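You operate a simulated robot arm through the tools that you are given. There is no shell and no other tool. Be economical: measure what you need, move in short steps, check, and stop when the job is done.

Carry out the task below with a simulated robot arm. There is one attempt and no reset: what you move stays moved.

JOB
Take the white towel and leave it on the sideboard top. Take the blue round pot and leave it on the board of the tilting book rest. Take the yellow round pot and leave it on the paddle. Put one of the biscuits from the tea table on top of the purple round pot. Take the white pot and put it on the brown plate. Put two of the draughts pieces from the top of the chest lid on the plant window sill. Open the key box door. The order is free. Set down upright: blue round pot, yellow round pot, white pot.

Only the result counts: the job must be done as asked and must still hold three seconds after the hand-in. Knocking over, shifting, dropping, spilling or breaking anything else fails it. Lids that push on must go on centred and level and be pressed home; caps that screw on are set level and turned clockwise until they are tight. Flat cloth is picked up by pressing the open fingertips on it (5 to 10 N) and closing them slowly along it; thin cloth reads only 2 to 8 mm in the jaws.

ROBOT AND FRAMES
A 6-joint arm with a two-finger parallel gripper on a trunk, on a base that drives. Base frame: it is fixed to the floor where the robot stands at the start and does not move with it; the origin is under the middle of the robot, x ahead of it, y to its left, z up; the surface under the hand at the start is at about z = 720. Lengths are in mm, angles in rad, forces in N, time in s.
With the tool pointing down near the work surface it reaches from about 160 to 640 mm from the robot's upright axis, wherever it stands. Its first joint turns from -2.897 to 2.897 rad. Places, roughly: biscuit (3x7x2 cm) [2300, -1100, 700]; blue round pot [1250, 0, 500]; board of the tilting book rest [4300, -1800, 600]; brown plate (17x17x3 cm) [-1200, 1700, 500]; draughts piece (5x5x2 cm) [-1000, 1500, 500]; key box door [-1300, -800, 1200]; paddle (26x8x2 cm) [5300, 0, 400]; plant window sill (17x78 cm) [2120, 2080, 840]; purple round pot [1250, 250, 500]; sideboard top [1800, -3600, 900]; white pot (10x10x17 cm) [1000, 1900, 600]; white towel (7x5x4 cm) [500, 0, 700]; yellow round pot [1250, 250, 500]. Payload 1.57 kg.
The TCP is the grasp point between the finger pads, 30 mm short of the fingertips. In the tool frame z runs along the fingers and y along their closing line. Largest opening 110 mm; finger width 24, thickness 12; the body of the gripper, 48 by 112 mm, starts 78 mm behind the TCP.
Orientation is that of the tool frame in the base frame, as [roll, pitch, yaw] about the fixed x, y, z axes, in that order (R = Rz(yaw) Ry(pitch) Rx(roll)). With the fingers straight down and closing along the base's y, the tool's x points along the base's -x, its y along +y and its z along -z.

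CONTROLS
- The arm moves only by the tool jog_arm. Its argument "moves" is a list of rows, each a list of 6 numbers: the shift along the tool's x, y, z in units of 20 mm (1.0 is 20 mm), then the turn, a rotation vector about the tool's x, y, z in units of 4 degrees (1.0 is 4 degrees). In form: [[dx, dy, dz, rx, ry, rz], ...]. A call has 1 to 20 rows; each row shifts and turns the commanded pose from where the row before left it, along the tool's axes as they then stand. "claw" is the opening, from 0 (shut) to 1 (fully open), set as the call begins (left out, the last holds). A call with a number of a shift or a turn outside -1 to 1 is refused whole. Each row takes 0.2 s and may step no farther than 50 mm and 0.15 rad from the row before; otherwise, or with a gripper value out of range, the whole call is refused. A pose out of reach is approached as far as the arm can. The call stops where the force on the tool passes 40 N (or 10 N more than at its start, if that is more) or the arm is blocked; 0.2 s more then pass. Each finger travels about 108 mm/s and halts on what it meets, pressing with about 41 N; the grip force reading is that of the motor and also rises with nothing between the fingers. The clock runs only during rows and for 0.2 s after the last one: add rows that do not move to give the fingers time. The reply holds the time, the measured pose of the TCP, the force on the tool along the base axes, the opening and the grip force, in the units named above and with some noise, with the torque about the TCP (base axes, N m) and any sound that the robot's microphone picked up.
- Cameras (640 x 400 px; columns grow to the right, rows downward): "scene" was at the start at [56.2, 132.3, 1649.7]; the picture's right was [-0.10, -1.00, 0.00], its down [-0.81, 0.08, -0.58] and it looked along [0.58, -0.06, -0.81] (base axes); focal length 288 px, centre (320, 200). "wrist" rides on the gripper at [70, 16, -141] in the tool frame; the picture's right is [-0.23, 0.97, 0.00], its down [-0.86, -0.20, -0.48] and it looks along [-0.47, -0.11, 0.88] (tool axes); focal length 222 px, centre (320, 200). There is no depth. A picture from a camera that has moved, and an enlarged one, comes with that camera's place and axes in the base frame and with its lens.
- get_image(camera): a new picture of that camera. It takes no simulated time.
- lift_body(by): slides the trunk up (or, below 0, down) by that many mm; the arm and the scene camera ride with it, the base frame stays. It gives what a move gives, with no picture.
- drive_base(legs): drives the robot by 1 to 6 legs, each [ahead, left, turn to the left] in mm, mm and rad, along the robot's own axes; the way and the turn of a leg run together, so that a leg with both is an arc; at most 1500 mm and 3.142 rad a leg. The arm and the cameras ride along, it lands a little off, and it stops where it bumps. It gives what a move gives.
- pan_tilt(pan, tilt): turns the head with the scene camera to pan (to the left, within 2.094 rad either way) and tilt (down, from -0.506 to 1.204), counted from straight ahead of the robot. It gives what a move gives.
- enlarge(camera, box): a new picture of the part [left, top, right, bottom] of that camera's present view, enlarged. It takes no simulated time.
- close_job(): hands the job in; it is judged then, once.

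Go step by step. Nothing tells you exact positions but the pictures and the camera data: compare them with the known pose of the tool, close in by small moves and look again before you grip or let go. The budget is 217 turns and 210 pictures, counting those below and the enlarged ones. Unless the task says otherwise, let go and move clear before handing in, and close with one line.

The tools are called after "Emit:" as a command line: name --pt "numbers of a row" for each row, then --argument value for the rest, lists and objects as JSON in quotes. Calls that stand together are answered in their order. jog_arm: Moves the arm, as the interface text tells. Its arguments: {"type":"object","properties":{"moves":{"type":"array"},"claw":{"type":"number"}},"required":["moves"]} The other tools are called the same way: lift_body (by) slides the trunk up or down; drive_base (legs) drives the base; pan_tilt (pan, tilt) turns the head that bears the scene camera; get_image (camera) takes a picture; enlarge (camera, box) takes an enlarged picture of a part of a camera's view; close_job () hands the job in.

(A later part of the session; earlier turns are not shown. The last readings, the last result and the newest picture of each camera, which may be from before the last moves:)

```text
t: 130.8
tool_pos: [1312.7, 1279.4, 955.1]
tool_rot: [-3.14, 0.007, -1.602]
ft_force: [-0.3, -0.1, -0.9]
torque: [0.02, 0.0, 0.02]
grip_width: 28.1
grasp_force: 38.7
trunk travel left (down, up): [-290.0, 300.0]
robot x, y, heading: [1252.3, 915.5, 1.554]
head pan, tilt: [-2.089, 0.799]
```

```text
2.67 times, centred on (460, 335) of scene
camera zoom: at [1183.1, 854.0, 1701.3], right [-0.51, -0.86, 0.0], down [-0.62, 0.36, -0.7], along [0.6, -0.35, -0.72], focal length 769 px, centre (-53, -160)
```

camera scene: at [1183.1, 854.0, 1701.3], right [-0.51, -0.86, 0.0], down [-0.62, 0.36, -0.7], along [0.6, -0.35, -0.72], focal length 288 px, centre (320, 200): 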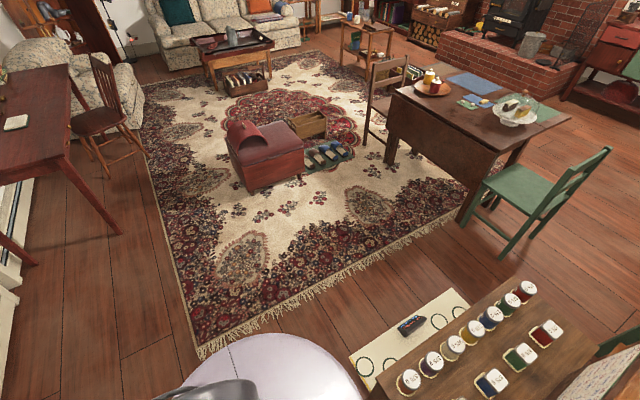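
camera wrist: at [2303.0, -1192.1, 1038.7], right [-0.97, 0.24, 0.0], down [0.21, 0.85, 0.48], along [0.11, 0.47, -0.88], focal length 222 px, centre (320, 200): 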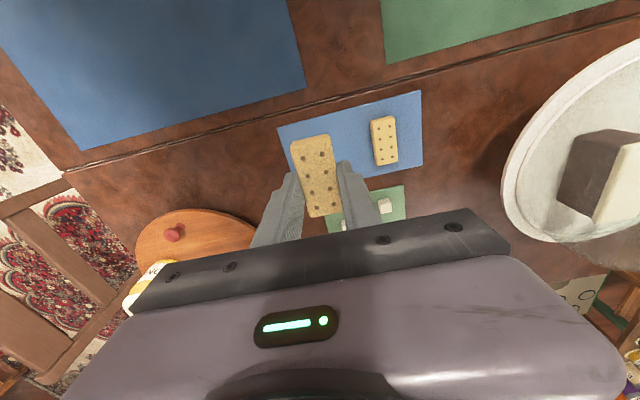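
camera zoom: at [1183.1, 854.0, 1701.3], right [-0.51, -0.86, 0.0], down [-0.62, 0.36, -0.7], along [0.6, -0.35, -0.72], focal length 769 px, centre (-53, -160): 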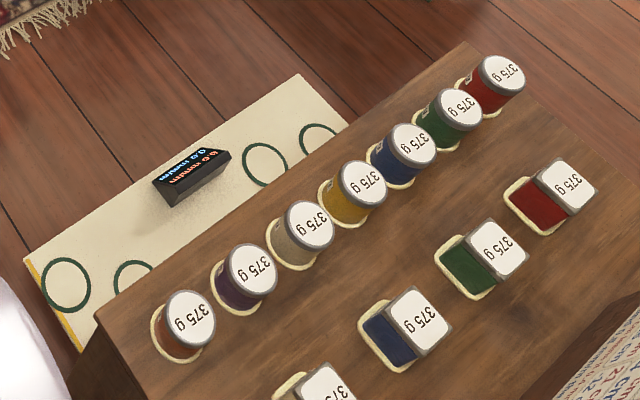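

Round pots from the near end: orange, purple, white, yellow, blue, green, red, about 105 mm apart at x≈1235. I turn round to face -y.

Emit:
drive_base --legs '[[0, 0, -3.12]]'

Emit:
pan_tilt --pan 0.0 --tilt 0.95

Emit:
get_image --camera "scene"

Emit:
get_image --camera "wrist"

```text
t: 138.7
tool_pos: [1174.5, 549.1, 955.1]
tool_rot: [3.14, 0.007, 1.503]
ft_force: [0.2, -0.2, -0.5]
torque: [-0.01, 0.01, 0.01]
grip_width: 28.9
grasp_force: 38.4
trunk travel left (down, up): [-290.0, 300.0]
robot x, y, heading: [1249.5, 913.9, -1.623]
head pan, tilt: [-2.089, 0.799]
```

```text
t: 140.7
tool_pos: [1173.8, 549.5, 955.3]
tool_rot: [3.141, 0.006, 1.504]
ft_force: [0.3, 0.0, 0.0]
torque: [0.0, -0.02, -0.01]
grip_width: 28.5
grasp_force: 38.3
trunk travel left (down, up): [-290.0, 300.0]
robot x, y, heading: [1250.2, 916.2, -1.618]
head pan, tilt: [0.0, 0.949]
```

```text
175 pictures are left
camera scene: at [1391.0, 853.4, 1689.8], right [-1.0, 0.05, 0.0], down [0.04, 0.81, -0.58], along [-0.03, -0.58, -0.81], focal length 288 px, centre (320, 200)
```

scene: 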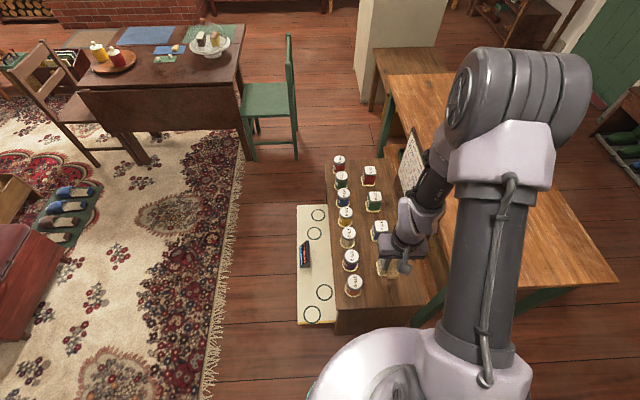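

```text
174 pictures are left
camera wrist: at [1194.8, 619.1, 1096.7], right [0.96, -0.29, 0.0], down [-0.26, -0.84, 0.48], along [-0.14, -0.46, -0.88], focal length 222 px, centre (320, 200)
```

wrist: 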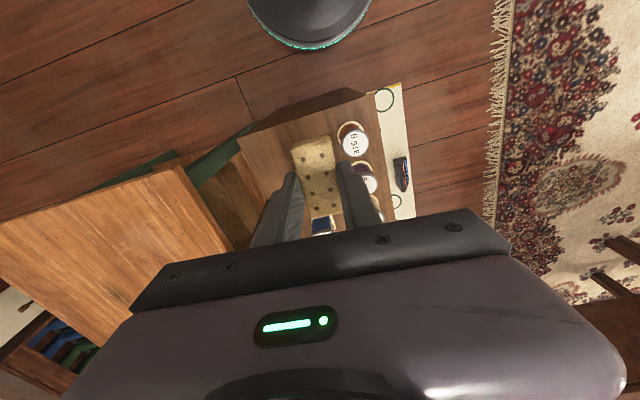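

Purple lid top is around (1240, 371, 610). I move above it.

Emit:
jog_arm --pt "-0.96 0.43 1 0 0 0" --pt "-0.96 0.43 1 0 0 0" --pt "-0.96 0.43 1 0 0 0" --pt "-0.96 0.43 1 0 0 0" --pt "-0.96 0.43 1 0 0 0" --pt "-0.96 0.43 1 0 0 0" --pt "-0.96 0.43 1 0 0 0" --pt "-0.96 0.43 1 0 0 0" --pt "-0.96 0.43 1 0 0 0" --pt "0 0 1 0 0 0" --pt "0 0 0 0 0 0"

Emit:
get_image --camera "wrist"

Emit:
enlarge --camera "scene" --box '[290, 140, 450, 310]'

```text
t: 143.1
tool_pos: [1239.7, 371.2, 755.4]
tool_rot: [-3.141, 0.006, 1.504]
ft_force: [0.5, -0.6, 0.5]
torque: [-0.02, 0.0, 0.03]
grip_width: 28.1
grasp_force: 38.8
trunk travel left (down, up): [-290.0, 300.0]
robot x, y, heading: [1249.7, 909.7, -1.618]
head pan, tilt: [0.0, 0.949]
```

```text
173 pictures are left
camera wrist: at [1260.8, 440.7, 896.6], right [0.96, -0.29, 0.0], down [-0.26, -0.84, 0.48], along [-0.14, -0.46, -0.88], focal length 222 px, centre (320, 200)
```

wrist: 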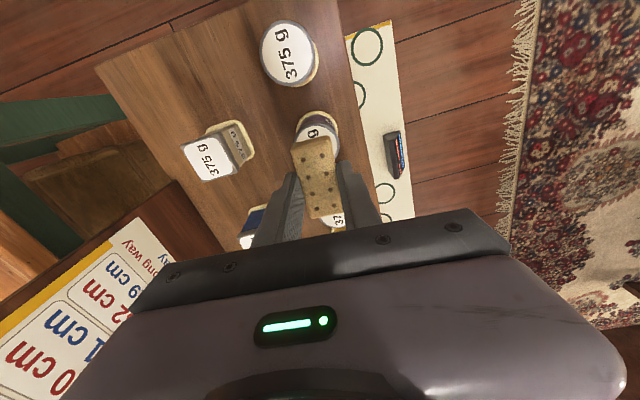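

```text
2.35 times, centred on (370, 225) of scene
camera zoom: at [1391.1, 853.5, 1689.8], right [-1.0, 0.05, 0.0], down [0.04, 0.81, -0.58], along [-0.03, -0.58, -0.81], focal length 678 px, centre (202, 141)
```

zoom: 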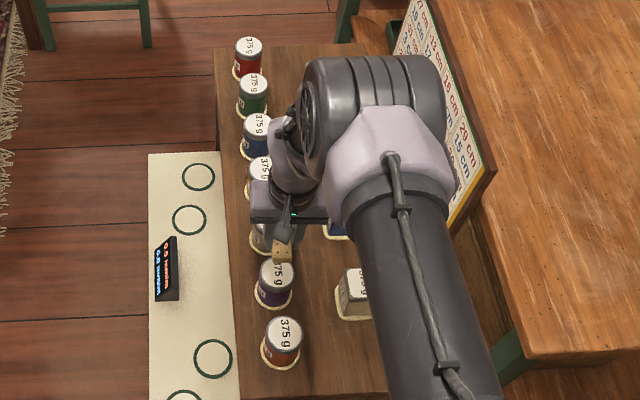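

Slight shift +y, then descend to just above the lid.

Emit:
jog_arm --pt "0.3 0 1 0 0 0" --pt "0 0 1 0 0 0" --pt "0 0 1 0 0 0" --pt "0 0 1 0 0 0" --pt "0 0 0 0 0 0"

Emit:
get_image --camera "wrist"

Emit:
enlarge --camera "scene" --box '[330, 210, 410, 260]'

```text
t: 144.3
tool_pos: [1242.1, 375.1, 676.5]
tool_rot: [-3.14, 0.008, 1.504]
ft_force: [-0.1, -0.4, 0.0]
torque: [0.01, -0.01, -0.02]
grip_width: 28.7
grasp_force: 38.4
trunk travel left (down, up): [-290.0, 300.0]
robot x, y, heading: [1250.4, 913.5, -1.619]
head pan, tilt: [0.0, 0.949]
```

```text
171 pictures are left
camera wrist: at [1261.8, 444.8, 817.2], right [0.96, -0.29, 0.0], down [-0.26, -0.84, 0.48], along [-0.14, -0.46, -0.88], focal length 222 px, centre (320, 200)
```

wrist: 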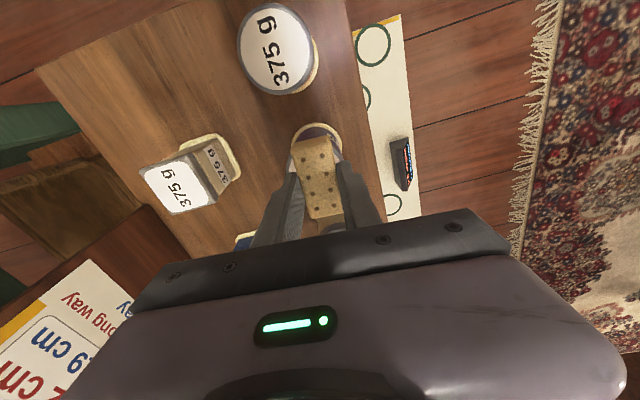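

```text
8.00 times, centred on (370, 235) of scene
camera zoom: at [1391.0, 853.5, 1689.8], right [-1.0, 0.05, 0.0], down [0.04, 0.81, -0.58], along [-0.03, -0.58, -0.81], focal length 2307 px, centre (-80, -80)
```

zoom: 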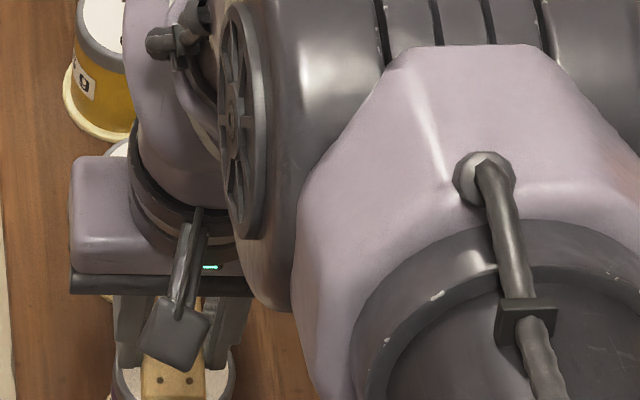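

Emit:
jog_arm --pt "0.35 0 0.2 0 0 0" --pt "0 0 0.15 0 0 0" --pt "0 0 0.15 0 0 0" --pt "0 0 0.15 0 0 0" --pt "0 0 0 0 0 0"

Emit:
get_image --camera "wrist"

```text
t: 145.5
tool_pos: [1239.3, 383.3, 661.4]
tool_rot: [3.141, 0.006, 1.502]
ft_force: [0.4, 0.1, -0.9]
torque: [0.03, 0.0, 0.04]
grip_width: 28.5
grasp_force: 38.5
trunk travel left (down, up): [-290.0, 300.0]
robot x, y, heading: [1250.2, 910.7, -1.621]
head pan, tilt: [0.0, 0.949]
```

```text
169 pictures are left
camera wrist: at [1260.8, 452.2, 804.7], right [0.96, -0.29, 0.0], down [-0.26, -0.84, 0.48], along [-0.14, -0.46, -0.88], focal length 222 px, centre (320, 200)
```

wrist: 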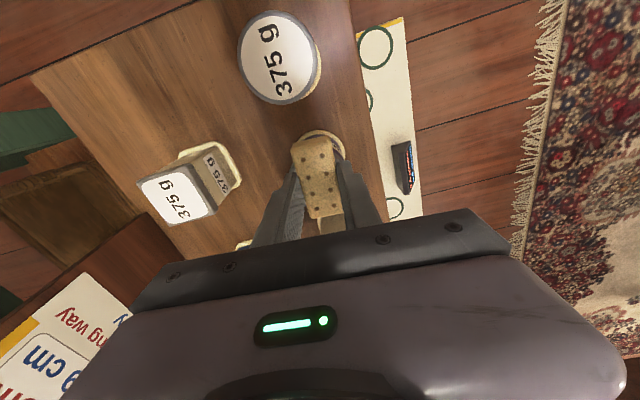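

Emit:
enlarge --camera "wrist" --box '[260, 110, 380, 185]'

```text
5.33 times, centred on (320, 148) of wrist
camera zoom: at [1260.8, 452.2, 804.7], right [0.96, -0.29, 0.0], down [-0.26, -0.84, 0.48], along [-0.14, -0.46, -0.88], focal length 1185 px, centre (320, 480)
```

zoom: 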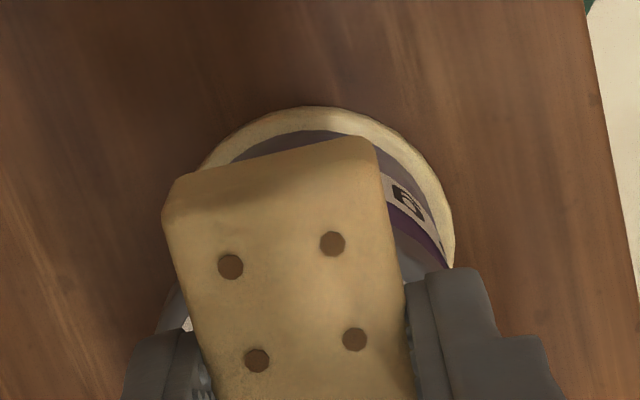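

The purple pot's centre is rather (1236, 368). I rise a little, shift back and check again.

Emit:
jog_arm --pt "0 0 -1 0 0 0" --pt "-0.45 -0.15 0 0 0 0" --pt "-0.45 0 0 0 0 0" --pt "0 0 0 0 0 0"

Emit:
enlarge --camera "wrist" --box '[240, 90, 400, 190]'

```text
t: 146.5
tool_pos: [1236.2, 364.7, 683.8]
tool_rot: [-3.14, 0.007, 1.502]
ft_force: [0.6, -0.1, -0.7]
torque: [0.0, 0.04, 0.04]
grip_width: 28.7
grasp_force: 38.5
trunk travel left (down, up): [-290.0, 300.0]
robot x, y, heading: [1249.6, 911.5, -1.619]
head pan, tilt: [0.0, 0.949]
```

```text
4.00 times, centred on (320, 140) of wrist
camera zoom: at [1257.2, 434.5, 824.7], right [0.96, -0.29, 0.0], down [-0.26, -0.84, 0.48], along [-0.14, -0.46, -0.88], focal length 888 px, centre (320, 440)
```

zoom: 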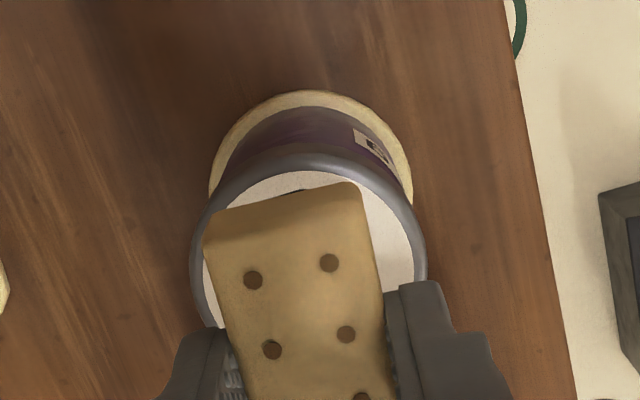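

Now centred. Descend slowly until contact.

Emit:
jog_arm --pt "0.1 0 0.5 0 0 0" --pt "0 0 0.4 0 0 0" --pt "0 0 0.2 0 0 0" --pt "0 0 0.1 0 0 0" --pt "0 0 0 0 0 0"

Emit:
jog_arm --pt "0 0 0.1 0 0 0" --pt "0 0 0.1 0 0 0" --pt "0 0 0 0 0 0"

Emit:
jog_arm --pt "0 0 0.1 0 0 0" --pt "0 0 0.1 0 0 0" --pt "0 0 0 0 0 0"

Emit:
jog_arm --pt "0 0 0.1 0 0 0" --pt "0 0 0.1 0 0 0" --pt "0 0 0 0 0 0"

```text
t: 147.7
tool_pos: [1236.5, 366.5, 660.0]
tool_rot: [-3.14, 0.007, 1.504]
ft_force: [-0.2, 0.5, -0.2]
torque: [0.0, -0.02, 0.0]
grip_width: 28.5
grasp_force: 38.3
trunk travel left (down, up): [-290.0, 300.0]
robot x, y, heading: [1249.2, 912.0, -1.617]
head pan, tilt: [0.0, 0.949]
```

```text
t: 148.5
tool_pos: [1236.7, 367.7, 654.8]
tool_rot: [3.141, 0.006, 1.503]
ft_force: [-0.1, 0.0, -0.3]
torque: [-0.01, -0.02, 0.01]
grip_width: 28.5
grasp_force: 38.4
trunk travel left (down, up): [-290.0, 300.0]
robot x, y, heading: [1250.8, 912.1, -1.618]
head pan, tilt: [0.0, 0.949]
```

```text
t: 149.3
tool_pos: [1235.8, 366.6, 650.9]
tool_rot: [-3.141, 0.008, 1.503]
ft_force: [0.2, 0.4, -0.5]
torque: [0.02, 0.01, -0.01]
grip_width: 28.4
grasp_force: 39.2
trunk travel left (down, up): [-290.0, 300.0]
robot x, y, heading: [1247.7, 913.6, -1.62]
head pan, tilt: [0.0, 0.949]
```

```text
t: 150.1
tool_pos: [1238.3, 366.7, 646.6]
tool_rot: [3.141, 0.006, 1.502]
ft_force: [-0.7, -0.2, 0.6]
torque: [0.03, 0.01, -0.01]
grip_width: 28.4
grasp_force: 38.4
trunk travel left (down, up): [-290.0, 300.0]
robot x, y, heading: [1248.7, 910.7, -1.623]
head pan, tilt: [0.0, 0.949]
```

Emit:
jog_arm --pt "0 0 0.1 0 0 0" --pt "0 0 0.1 0 0 0" --pt "0 0 0 0 0 0"

Emit:
jog_arm --pt "0 0 0.1 0 0 0" --pt "0 0 0.1 0 0 0" --pt "0 0 0 0 0 0"

Emit:
enlarge --camera "wrist" --box '[240, 90, 400, 190]'

```text
t: 150.9
tool_pos: [1236.0, 366.4, 643.6]
tool_rot: [3.142, 0.005, 1.502]
ft_force: [-0.4, -0.1, -0.8]
torque: [-0.04, 0.02, 0.02]
grip_width: 28.5
grasp_force: 38.9
trunk travel left (down, up): [-290.0, 300.0]
robot x, y, heading: [1249.7, 914.4, -1.617]
head pan, tilt: [0.0, 0.949]
```

```text
t: 151.7
tool_pos: [1235.7, 367.6, 637.9]
tool_rot: [-3.142, 0.007, 1.502]
ft_force: [0.0, -0.2, -0.9]
torque: [-0.01, -0.01, -0.01]
grip_width: 28.2
grasp_force: 38.0
trunk travel left (down, up): [-290.0, 300.0]
robot x, y, heading: [1251.5, 914.6, -1.62]
head pan, tilt: [0.0, 0.949]
```

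```text
4.00 times, centred on (320, 140) of wrist
camera zoom: at [1256.9, 436.7, 780.9], right [0.96, -0.29, 0.0], down [-0.26, -0.84, 0.48], along [-0.14, -0.46, -0.88], focal length 888 px, centre (320, 440)
```

zoom: 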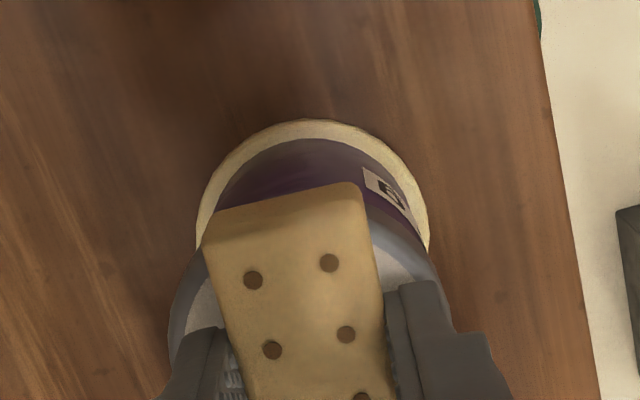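

Emit:
jog_arm --pt "0 0 0.15 0 0 0" --pt "0 0 0.15 0 0 0" --pt "0 0 0.15 0 0 0" --pt "0 0 0 0 0 0"

Emit:
jog_arm --pt "0 0 0.1 0 0 0" --pt "0 0 0.1 0 0 0" --pt "0 0 0 0 0 0"

Emit:
jog_arm --pt "0 0 0.1 0 0 0" --pt "0 0 0.1 0 0 0" --pt "0 0 0 0 0 0"

Emit:
enlarge --camera "wrist" --box '[240, 90, 400, 190]'

```text
t: 152.7
tool_pos: [1237.3, 369.8, 634.4]
tool_rot: [-3.141, 0.009, 1.504]
ft_force: [-1.1, -2.6, 7.2]
torque: [-0.1, 0.0, -0.01]
grip_width: 28.5
grasp_force: 38.7
out of reach, approached as far as the arm can: row 2
trunk travel left (down, up): [-290.0, 300.0]
robot x, y, heading: [1250.2, 912.6, -1.617]
head pan, tilt: [0.0, 0.949]
```

```text
t: 153.5
tool_pos: [1236.8, 370.8, 635.6]
tool_rot: [-3.141, 0.017, 1.503]
ft_force: [0.6, 4.1, 18.6]
torque: [0.49, -0.04, -0.01]
grip_width: 28.5
grasp_force: 38.9
out of reach, approached as far as the arm can: row 1
trunk travel left (down, up): [-290.0, 300.0]
robot x, y, heading: [1249.9, 914.8, -1.622]
head pan, tilt: [0.0, 0.949]
stopped in row 3: the force on the tool passed its limit at 41 N (the readings are from after the stop); the commanded pose is now the measured one
```

```text
t: 154.1
tool_pos: [1236.5, 369.7, 636.9]
tool_rot: [3.138, 0.023, 1.503]
ft_force: [0.6, 8.9, 24.5]
torque: [0.71, 0.07, -0.06]
grip_width: 28.2
grasp_force: 38.2
trunk travel left (down, up): [-290.0, 300.0]
robot x, y, heading: [1246.6, 909.5, -1.615]
head pan, tilt: [0.0, 0.949]
stopped in row 3: the force on the tool passed its limit at 43 N (the readings are from after the stop); the commanded pose is now the measured one
```

```text
4.00 times, centred on (320, 140) of wrist
camera zoom: at [1257.3, 441.8, 775.5], right [0.96, -0.29, 0.01], down [-0.26, -0.83, 0.5], along [-0.14, -0.48, -0.87], focal length 888 px, centre (320, 440)
```

zoom: 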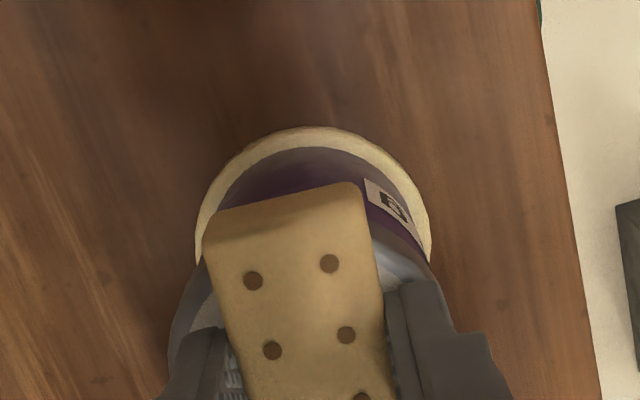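

Contact made. Relieve the pressure slightly and open gently.

Emit:
jog_arm --pt "0 0 -0.1 0 0 0" --pt "0 0 0 0 0 0"

```text
t: 154.7
tool_pos: [1236.7, 370.5, 634.8]
tool_rot: [-3.141, 0.019, 1.505]
ft_force: [-1.6, 0.9, 7.8]
torque: [0.21, 0.04, 0.05]
grip_width: 28.4
grasp_force: 38.1
trunk travel left (down, up): [-290.0, 300.0]
robot x, y, heading: [1248.3, 913.9, -1.618]
head pan, tilt: [0.0, 0.949]
```

Emit:
jog_arm --pt "0 0 0 0 0 0" --pt "0 0 0 0 0 0" --pt "0 0 0 0 0 0" --pt "0 0 0 0 0 0" --claw 0.5

Emit:
jog_arm --pt "0 0 -0.5 0 0 0" --pt "0 0 -1 0 0 0" --pt "0 0 -1 0 0 0" --pt "0 0 -1 0 0 0" --pt "0 0 -1 0 0 0" --pt "0.5 0 -1 0 0 0" --pt "1 0 -1 0 0 0" --pt "1 0 -1 0 0 0"

Emit:
get_image --camera "wrist"

```text
t: 155.7
tool_pos: [1236.2, 369.1, 636.0]
tool_rot: [3.141, 0.019, 1.506]
ft_force: [1.3, 0.7, 1.3]
torque: [0.02, 0.01, 0.02]
grip_width: 54.4
grasp_force: 0.0
trunk travel left (down, up): [-290.0, 300.0]
robot x, y, heading: [1248.7, 917.3, -1.62]
head pan, tilt: [0.0, 0.949]
```

```text
t: 157.5
tool_pos: [1240.1, 423.1, 785.4]
tool_rot: [3.141, 0.018, 1.505]
ft_force: [-0.4, -0.2, 0.1]
torque: [-0.01, -0.02, -0.02]
grip_width: 55.3
grasp_force: 0.0
trunk travel left (down, up): [-290.0, 300.0]
robot x, y, heading: [1245.9, 914.5, -1.62]
head pan, tilt: [0.0, 0.949]
```

```text
164 pictures are left
camera wrist: at [1259.9, 493.7, 924.8], right [0.96, -0.29, 0.01], down [-0.26, -0.83, 0.49], along [-0.14, -0.47, -0.87], focal length 222 px, centre (320, 200)
```

wrist: 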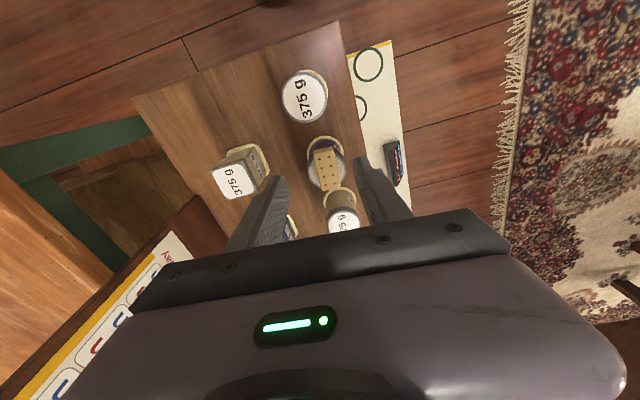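

Biscuit rests on the purple lid. Next the yellow pot; I go round to the +x side of the cabinet.

Emit:
drive_base --legs '[[0, 570, 0.05], [800, 0, 0], [0, 0, -1.57]]'

Emit:
pan_tilt --pan 0.1 --tilt 0.95

Emit:
get_image --camera "scene"

Emit:
get_image --camera "wrist"

```text
t: 168.5
tool_pos: [1341.7, 83.5, 784.3]
tool_rot: [-3.142, 0.019, -0.003]
ft_force: [-0.4, -1.0, -0.4]
torque: [-0.01, 0.0, -0.01]
grip_width: 54.6
grasp_force: 0.1
trunk travel left (down, up): [-290.0, 300.0]
robot x, y, heading: [1830.1, 102.2, -3.125]
head pan, tilt: [0.0, 0.949]
```

```text
t: 169.2
tool_pos: [1342.5, 82.9, 784.6]
tool_rot: [-3.141, 0.02, -0.002]
ft_force: [-0.7, 0.2, -0.1]
torque: [0.0, 0.04, 0.01]
grip_width: 55.2
grasp_force: 0.1
trunk travel left (down, up): [-290.0, 300.0]
robot x, y, heading: [1829.7, 106.0, -3.128]
head pan, tilt: [0.099, 0.949]
```

```text
163 pictures are left
camera scene: at [1786.7, -44.5, 1689.8], right [-0.11, 0.99, 0.0], down [0.81, 0.09, -0.58], along [-0.58, -0.07, -0.81], focal length 288 px, centre (320, 200)
```

scene: 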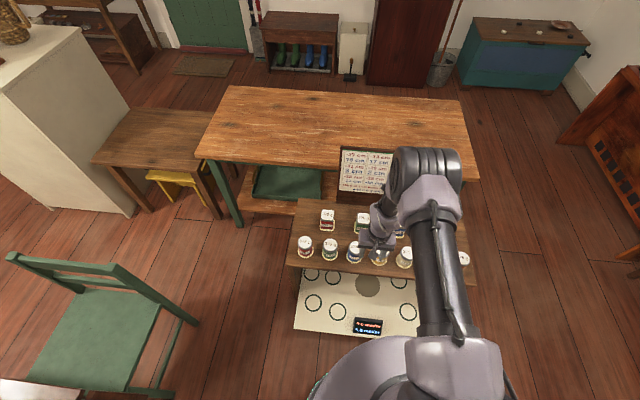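

```text
162 pictures are left
camera wrist: at [1413.5, 66.8, 924.5], right [-0.23, -0.97, 0.01], down [-0.85, 0.2, 0.49], along [-0.48, 0.11, -0.87], focal length 222 px, centre (320, 200)
```

wrist: 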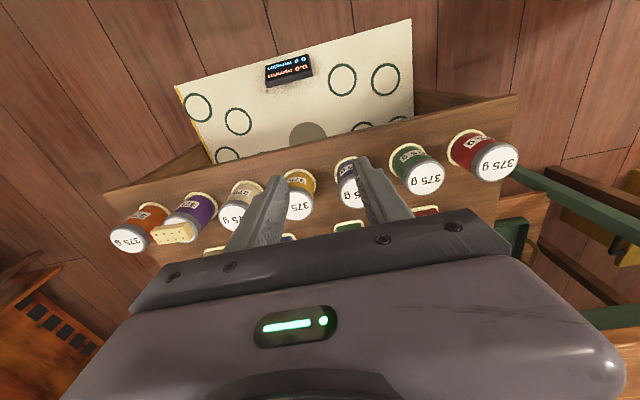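

Yellow lid at about (1234,145,604). Move above it with a medium opening.

Emit:
jog_arm --pt "-0.9 -0.52 0.6 0 0.29 0" --pt "-0.9 -0.52 0.6 0 0 0" --pt "-0.9 -0.52 0.6 0 0 0" --pt "-0.9 -0.52 0.6 0 0 0" --pt "-0.9 -0.52 0.6 0 0 0" --pt "-0.9 -0.52 0.6 0 0 0" --pt "0 0 0 0 0 0" --claw 0.77

Emit:
get_image --camera "wrist"

```text
t: 170.8
tool_pos: [1236.3, 146.4, 712.6]
tool_rot: [-3.142, -0.001, -0.002]
ft_force: [-0.5, -0.5, 0.4]
torque: [0.0, 0.02, 0.0]
grip_width: 84.7
grasp_force: 0.2
trunk travel left (down, up): [-290.0, 300.0]
robot x, y, heading: [1834.5, 104.3, -3.129]
head pan, tilt: [0.099, 0.949]
```

```text
161 pictures are left
camera wrist: at [1304.7, 129.6, 854.5], right [-0.23, -0.97, 0.0], down [-0.86, 0.2, 0.48], along [-0.46, 0.11, -0.88], focal length 222 px, centre (320, 200)
```

wrist: 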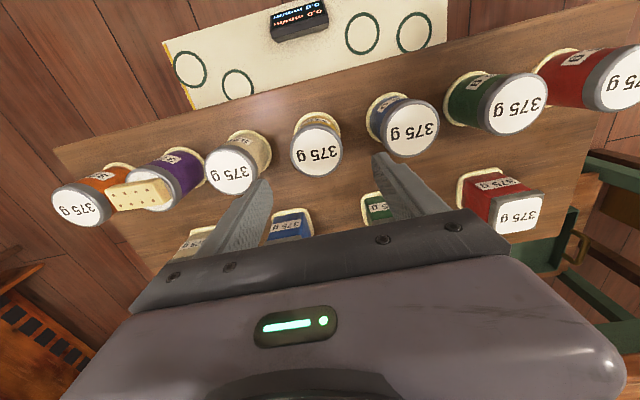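

Emit:
jog_arm --pt "0.1 -0.13 1 0 0 0" --pt "0 0 1 0 0 0" --pt "0 0 1 0 0 0" --pt "0 0 1 0 0 0" --pt "0 0 0.5 0 0 0" --pt "0 0 0 0 0 0"

Emit:
get_image --camera "wrist"

Emit:
enlarge --camera "scene" --box '[280, 190, 480, 310]'

```text
t: 172.2
tool_pos: [1252.8, 141.9, 683.7]
tool_rot: [3.141, -0.004, -0.001]
ft_force: [-0.1, -0.2, 0.5]
torque: [-0.04, 0.0, -0.02]
grip_width: 84.8
grasp_force: 0.1
out of reach, approached as far as the arm can: row 1, 2, 3, 4, 5
trunk travel left (down, up): [-290.0, 300.0]
robot x, y, heading: [1835.9, 101.7, -3.126]
head pan, tilt: [0.099, 0.949]
```

```text
160 pictures are left
camera wrist: at [1322.2, 126.4, 826.4], right [-0.23, -0.97, 0.0], down [-0.86, 0.2, 0.48], along [-0.46, 0.11, -0.88], focal length 222 px, centre (320, 200)
```

wrist: 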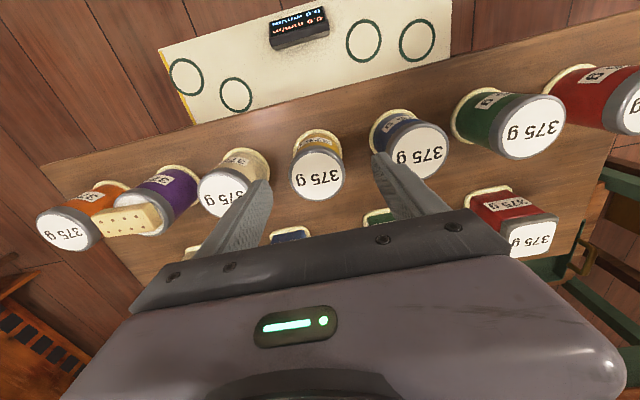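

```text
3.20 times, centred on (380, 250) of scene
camera zoom: at [1786.7, -44.5, 1689.8], right [-0.12, 0.99, 0.0], down [0.81, 0.09, -0.58], along [-0.58, -0.07, -0.81], focal length 923 px, centre (128, 40)
```

zoom: 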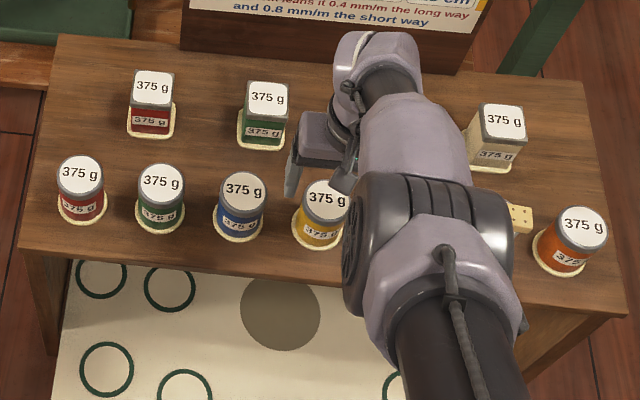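

The trunk is too high for this depth. I raise the tool, lower the trunk and read the board meanwhile.

Emit:
jog_arm --pt "0 0 -1 0 0 0" --pt "0 0 -1 0 0 0" --pt "0 0 -1 0 0 0" --pt "0 0 -1 0 0 0" --pt "0 0 -1 0 0 0" --pt "0 0 -1 0 0 0" --pt "0 0 -1 0 0 0" --pt "0 0 -1 0 0 0"

Emit:
lift_body --by -150

Emit:
drive_base --legs '[[30, 0, 0]]'

Emit:
enlarge --camera "scene" --box '[320, 110, 420, 190]'

Emit:
get_image --camera "wrist"

```text
t: 173.9
tool_pos: [1253.9, 142.4, 846.3]
tool_rot: [-3.139, -0.002, -0.002]
ft_force: [-0.4, 0.4, 0.8]
torque: [0.0, 0.0, 0.0]
grip_width: 84.7
grasp_force: 0.1
trunk travel left (down, up): [-290.0, 300.0]
robot x, y, heading: [1832.2, 99.8, -3.125]
head pan, tilt: [0.099, 0.949]
```

```text
t: 175.7
tool_pos: [1254.0, 142.3, 695.3]
tool_rot: [-3.14, 0.0, -0.002]
ft_force: [-0.1, -0.9, 0.0]
torque: [0.0, 0.03, -0.01]
grip_width: 84.6
grasp_force: 0.0
trunk travel left (down, up): [-140.0, 450.0]
robot x, y, heading: [1829.2, 103.2, -3.124]
head pan, tilt: [0.099, 0.949]
```

```text
t: 176.5
tool_pos: [1224.1, 142.8, 695.4]
tool_rot: [3.141, -0.002, -0.002]
ft_force: [-0.4, -0.2, -0.1]
torque: [-0.02, -0.03, -0.02]
grip_width: 84.7
grasp_force: 0.0
trunk travel left (down, up): [-140.0, 450.0]
robot x, y, heading: [1803.7, 104.7, -3.126]
head pan, tilt: [0.099, 0.949]
```

```text
5.00 times, centred on (370, 150) of scene
camera zoom: at [1756.1, -45.0, 1539.7], right [-0.12, 0.99, 0.0], down [0.81, 0.09, -0.58], along [-0.58, -0.07, -0.81], focal length 1442 px, centre (70, 450)
```

zoom: 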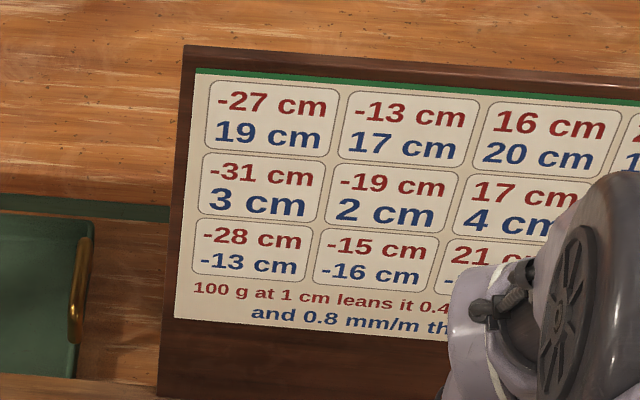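

```text
157 pictures are left
camera wrist: at [1292.0, 126.0, 837.0], right [-0.23, -0.97, 0.0], down [-0.86, 0.2, 0.48], along [-0.46, 0.11, -0.88], focal length 222 px, centre (320, 200)
```

wrist: 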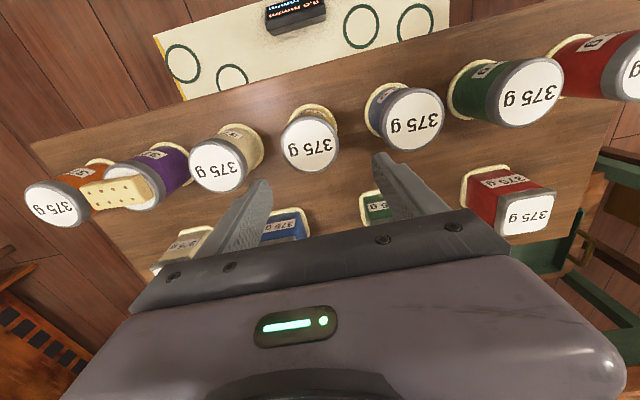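

Emit:
jog_arm --pt "0.7 -0.32 0.5 0 0 0" --pt "0 0 1 0 0 0" --pt "0 0 1 0 0 0" --pt "0 0 0 0 0 0"

Emit:
get_image --camera "wrist"

```text
t: 177.5
tool_pos: [1236.7, 148.8, 645.0]
tool_rot: [-3.141, 0.0, -0.002]
ft_force: [-0.2, 0.0, 0.2]
torque: [0.01, -0.01, -0.02]
grip_width: 84.6
grasp_force: 0.0
trunk travel left (down, up): [-140.0, 450.0]
robot x, y, heading: [1800.6, 103.2, -3.126]
head pan, tilt: [0.099, 0.949]
```

```text
156 pictures are left
camera wrist: at [1306.4, 132.7, 787.1], right [-0.23, -0.97, 0.0], down [-0.86, 0.2, 0.48], along [-0.47, 0.11, -0.88], focal length 222 px, centre (320, 200)
```

wrist: 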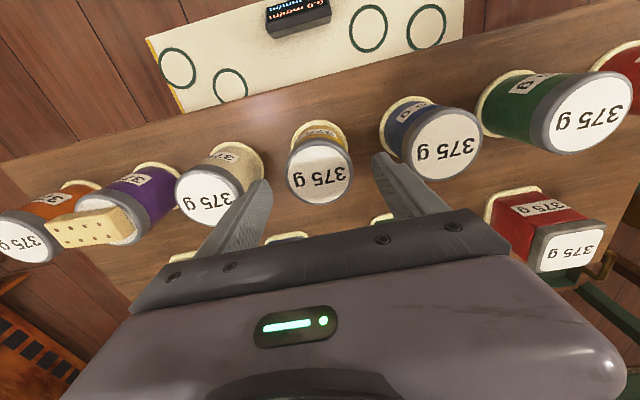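

Centred. Descend to grip height and close.

Emit:
jog_arm --pt "-0.08 0 1 0 0 0" --pt "0 0 1 0 0 0" --pt "0 0 1 0 0 0" --pt "0 0 1 0 0 0" --pt "0 0 0.2 0 0 0" --pt "0 0 0 0 0 0"

Emit:
jog_arm --pt "0 0 0 0 0 0" --pt "0 0 0 0 0 0" --pt "0 0 0 0 0 0" --claw 0

Emit:
get_image --camera "wrist"

```text
t: 178.9
tool_pos: [1235.4, 149.3, 562.4]
tool_rot: [-3.142, 0.0, -0.001]
ft_force: [0.3, -0.3, 0.7]
torque: [-0.01, 0.0, 0.01]
grip_width: 84.7
grasp_force: 0.1
trunk travel left (down, up): [-140.0, 450.0]
robot x, y, heading: [1806.6, 100.7, -3.124]
head pan, tilt: [0.099, 0.949]
```

```text
t: 179.7
tool_pos: [1234.6, 149.4, 562.1]
tool_rot: [3.141, -0.001, -0.001]
ft_force: [-0.2, 0.9, 0.4]
torque: [0.13, 0.04, 0.02]
grip_width: 60.6
grasp_force: 41.1
trunk travel left (down, up): [-140.0, 450.0]
robot x, y, heading: [1804.9, 107.4, -3.12]
head pan, tilt: [0.099, 0.949]
```

```text
155 pictures are left
camera wrist: at [1304.3, 133.2, 703.8], right [-0.23, -0.97, 0.0], down [-0.86, 0.2, 0.48], along [-0.47, 0.11, -0.88], focal length 222 px, centre (320, 200)
```

wrist: 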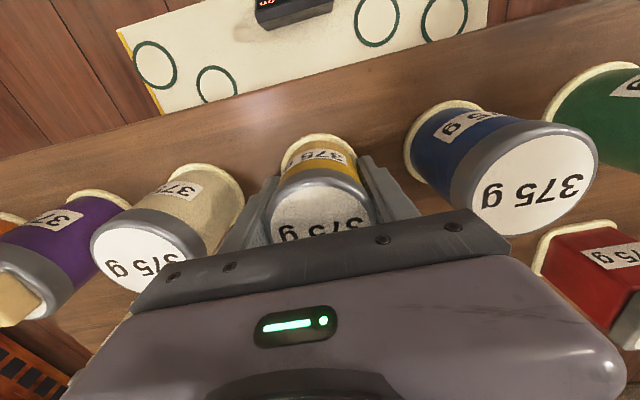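

Gripped at 60.6 mm. Lift.

Emit:
jog_arm --pt "0 0 -0.5 0 0 0" --pt "0 0 -1 0 0 0" --pt "0 0 -1 0 0 0" --pt "0 0 -1 0 0 0" --pt "0 0 -1 0 0 0" --pt "0 0 -1 0 0 0" --pt "0 0 -1 0 0 0" --pt "0 0 -1 0 0 0" --pt "0.5 0 -1 0 0 0" --pt "1 0 -1 0 0 0" --pt "1 0 -1 0 0 0" --pt "1 0 -1 0 0 0" --pt "1 0 -0.5 0 0 0" --pt "1 0 0 0 0 0" --pt "1 0 0 0 0 0" --pt "1 0 0 0 0 0"

Emit:
get_image --camera "wrist"

Emit:
get_image --camera "scene"

```text
t: 183.1
tool_pos: [1385.1, 147.5, 800.9]
tool_rot: [-3.14, -0.003, -0.002]
ft_force: [-1.0, -0.2, -3.1]
torque: [0.0, -0.01, 0.02]
grip_width: 60.4
grasp_force: 41.0
trunk travel left (down, up): [-140.0, 450.0]
robot x, y, heading: [1802.2, 102.9, -3.127]
head pan, tilt: [0.099, 0.949]
```

```text
154 pictures are left
camera wrist: at [1454.5, 131.8, 943.0], right [-0.23, -0.97, 0.0], down [-0.86, 0.2, 0.48], along [-0.46, 0.11, -0.88], focal length 222 px, centre (320, 200)
```

wrist: 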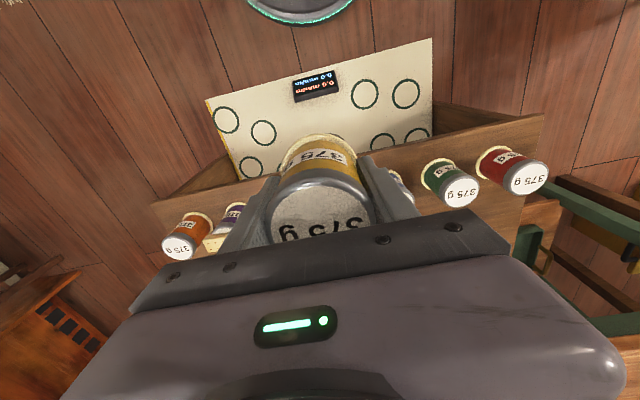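

```text
153 pictures are left
camera scene: at [1756.9, -45.0, 1539.8], right [-0.12, 0.99, 0.0], down [0.81, 0.09, -0.58], along [-0.58, -0.07, -0.81], focal length 288 px, centre (320, 200)
```

scene: 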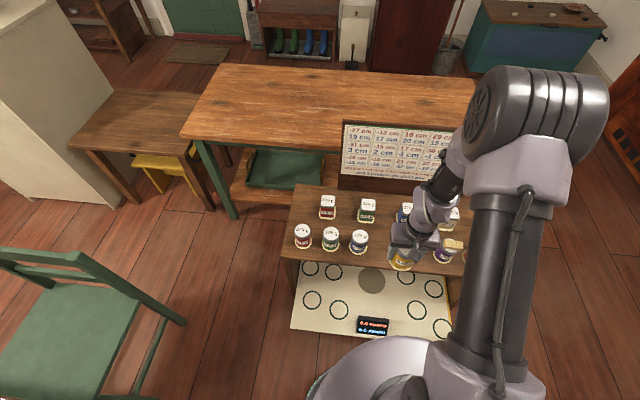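

Pot held. I turn round and drive along the room's north side towards the coffee table with the paddle.

Emit:
drive_base --legs '[[0, 0, -3.14], [0, 850, 0], [1500, 0, 0]]'

Emit:
pan_tilt --pan -0.2 --tilt 0.5

Emit:
get_image --camera "scene"

```text
t: 202.1
tool_pos: [3721.7, 852.9, 800.9]
tool_rot: [-3.141, -0.001, 3.086]
ft_force: [0.4, 0.1, -3.1]
torque: [-0.01, -0.01, 0.03]
grip_width: 60.8
grasp_force: 41.2
trunk travel left (down, up): [-140.0, 450.0]
robot x, y, heading: [3309.8, 920.7, -0.04]
head pan, tilt: [0.099, 0.949]
```

```text
t: 203.0
tool_pos: [3721.1, 853.1, 800.9]
tool_rot: [3.141, -0.001, 3.084]
ft_force: [0.1, 0.4, -3.4]
torque: [0.03, 0.04, -0.02]
grip_width: 60.9
grasp_force: 41.5
trunk travel left (down, up): [-140.0, 450.0]
robot x, y, heading: [3305.1, 918.9, -0.037]
head pan, tilt: [-0.201, 0.499]
```

```text
152 pictures are left
camera scene: at [3384.4, 1038.8, 1577.2], right [-0.24, -0.97, 0.0], down [-0.47, 0.11, -0.88], along [0.85, -0.21, -0.48], focal length 288 px, centre (320, 200)
```

scene: 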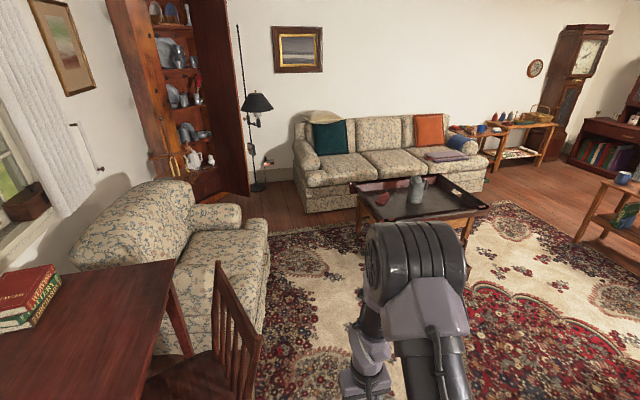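

Emit:
enlarge --camera "scene" --box '[330, 150, 510, 260]'

Emit:
enlarge --camera "scene" --box '[440, 80, 640, 240]'

```text
3.56 times, centred on (420, 205) of scene
camera zoom: at [3384.4, 1038.8, 1577.2], right [-0.24, -0.97, 0.0], down [-0.47, 0.11, -0.88], along [0.85, -0.21, -0.48], focal length 1025 px, centre (-36, 182)
```

zoom: 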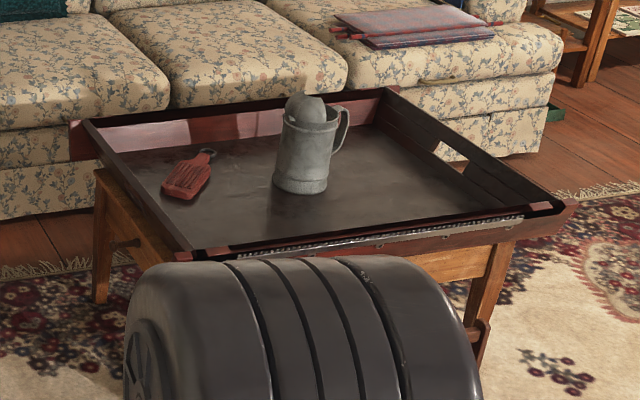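

```text
2.50 times, centred on (540, 160) of scene
camera zoom: at [3384.4, 1038.8, 1577.2], right [-0.24, -0.97, 0.0], down [-0.47, 0.11, -0.88], along [0.85, -0.21, -0.48], focal length 721 px, centre (-230, 300)
```

zoom: 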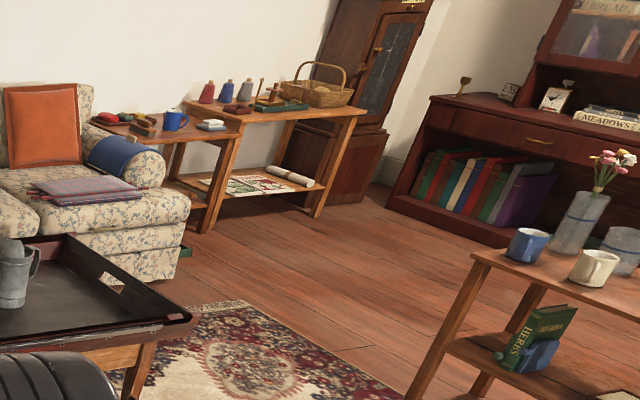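

The paddle lies in the tray on the coffee table at about (5330,20). I'll approach from the +y side.

Emit:
drive_base --legs '[[900, 0, 0.037], [0, -310, 0], [1050, 0, 0], [0, 0, -1.57]]'

Emit:
pan_tilt --pan 0.1 --tilt 0.9

Emit:
get_image --camera "scene"

Emit:
get_image --camera "wrist"

```text
t: 206.1
tool_pos: [4277.8, 850.1, 799.7]
tool_rot: [3.14, 0.0, 3.114]
ft_force: [-0.2, -0.7, -3.4]
torque: [0.03, -0.04, 0.0]
grip_width: 60.4
grasp_force: 41.4
trunk travel left (down, up): [-140.0, 450.0]
robot x, y, heading: [3861.2, 908.2, -0.015]
head pan, tilt: [-0.201, 0.499]
stopped in leg 1: the robot was blocked; the commanded pose is now the measured one
```

```text
t: 206.9
tool_pos: [4278.3, 851.5, 801.1]
tool_rot: [3.141, -0.002, 3.111]
ft_force: [0.8, -0.4, -3.8]
torque: [0.01, 0.04, 0.04]
grip_width: 60.4
grasp_force: 41.1
trunk travel left (down, up): [-140.0, 450.0]
robot x, y, heading: [3859.4, 906.9, -0.011]
head pan, tilt: [0.099, 0.901]
```

```text
149 pictures are left
camera scene: at [3922.4, 1052.7, 1543.4], right [0.09, -1.0, 0.0], down [-0.78, -0.07, -0.62], along [0.62, 0.05, -0.78], focal length 288 px, centre (320, 200)
```

scene: 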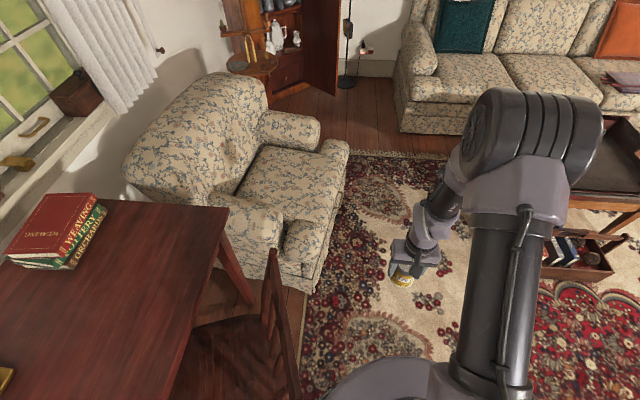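

```text
148 pictures are left
camera wrist: at [4208.6, 869.1, 942.9], right [0.26, 0.97, 0.0], down [0.85, -0.22, 0.48], along [0.46, -0.12, -0.88], focal length 222 px, centre (320, 200)
```

wrist: 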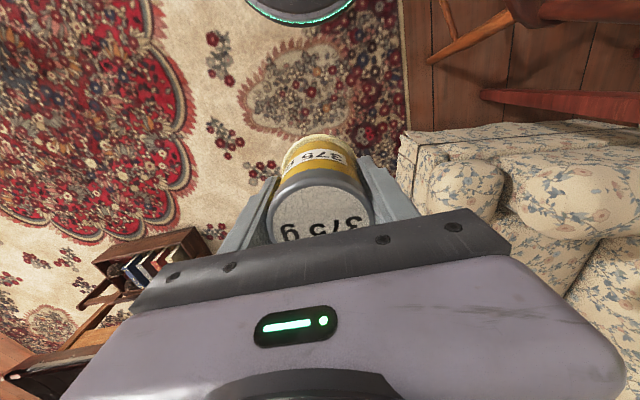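

I was blocked, likely by the desk chair at my left. Back off a little, go right and look at the chair.

Emit:
drive_base --legs '[[-120, 0, 0], [0, -330, 0]]'

Emit:
pan_tilt --pan 0.9 --tilt 0.8

Emit:
get_image --camera "scene"

```text
t: 210.0
tool_pos: [4151.7, 521.4, 800.9]
tool_rot: [3.138, -0.001, 3.104]
ft_force: [0.0, -0.5, -2.5]
torque: [0.03, 0.03, -0.01]
grip_width: 60.6
grasp_force: 41.3
trunk travel left (down, up): [-140.0, 450.0]
robot x, y, heading: [3733.6, 584.0, -0.024]
head pan, tilt: [0.099, 0.901]
```

```text
t: 211.1
tool_pos: [4151.1, 521.7, 800.9]
tool_rot: [3.141, -0.002, 3.103]
ft_force: [-0.3, -0.3, -3.8]
torque: [0.02, 0.0, 0.01]
grip_width: 60.4
grasp_force: 40.9
trunk travel left (down, up): [-140.0, 450.0]
robot x, y, heading: [3736.5, 583.1, -0.022]
head pan, tilt: [0.901, 0.799]
```

```text
147 pictures are left
camera scene: at [3774.2, 783.5, 1551.3], right [0.77, -0.64, 0.0], down [-0.46, -0.55, -0.7], along [0.44, 0.54, -0.72], focal length 288 px, centre (320, 200)
```

scene: 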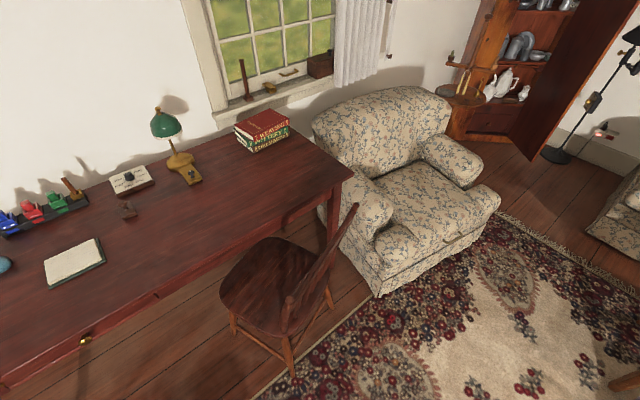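

Chair looks unharmed. Continue along y≈570 and turn to face the tray.

Emit:
drive_base --legs '[[1500, 0, 0.02], [40, 0, 0], [0, 0, -1.57]]'

Emit:
pan_tilt --pan 0.1 --tilt 0.9

Emit:
get_image --camera "scene"

Emit:
get_image --camera "wrist"

```text
t: 222.7
tool_pos: [5211.4, 165.6, 800.6]
tool_rot: [3.141, -0.002, 1.568]
ft_force: [-0.2, -0.3, -4.0]
torque: [0.02, -0.02, -0.03]
grip_width: 60.5
grasp_force: 41.3
trunk travel left (down, up): [-140.0, 450.0]
robot x, y, heading: [5253.7, 585.6, -1.547]
head pan, tilt: [0.901, 0.799]
```

```text
t: 223.9
tool_pos: [5212.5, 165.6, 800.2]
tool_rot: [-3.14, -0.003, 1.57]
ft_force: [-1.1, -0.1, -4.2]
torque: [-0.01, 0.02, -0.02]
grip_width: 60.3
grasp_force: 41.5
trunk travel left (down, up): [-140.0, 450.0]
robot x, y, heading: [5250.2, 582.1, -1.549]
head pan, tilt: [0.099, 0.901]
```

```text
146 pictures are left
camera scene: at [5407.2, 530.5, 1543.4], right [-0.99, -0.12, 0.0], down [-0.09, 0.78, -0.62], along [0.07, -0.62, -0.78], focal length 288 px, centre (320, 200)
```

scene: 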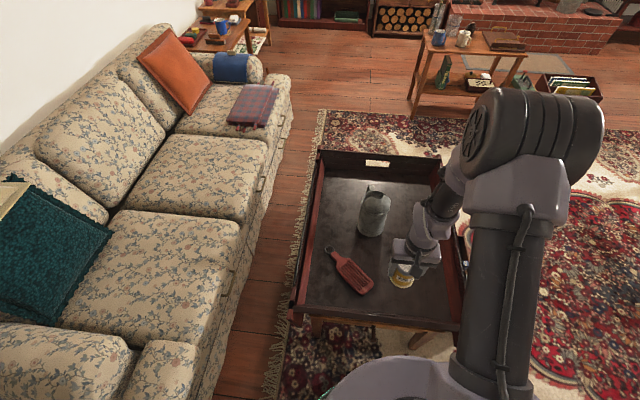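

```text
145 pictures are left
camera wrist: at [5227.3, 235.4, 942.9], right [0.97, -0.23, 0.0], down [-0.2, -0.86, 0.48], along [-0.11, -0.46, -0.88], focal length 222 px, centre (320, 200)
```

wrist: 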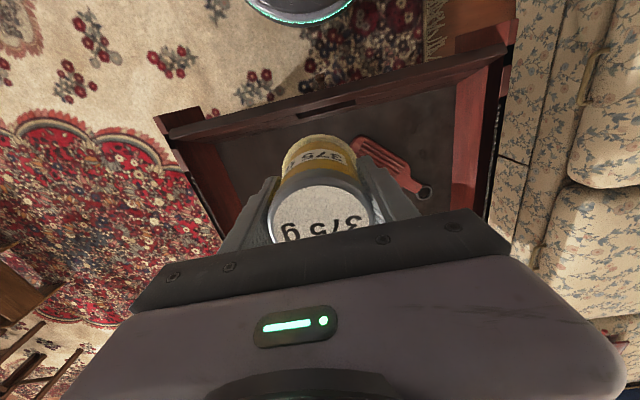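

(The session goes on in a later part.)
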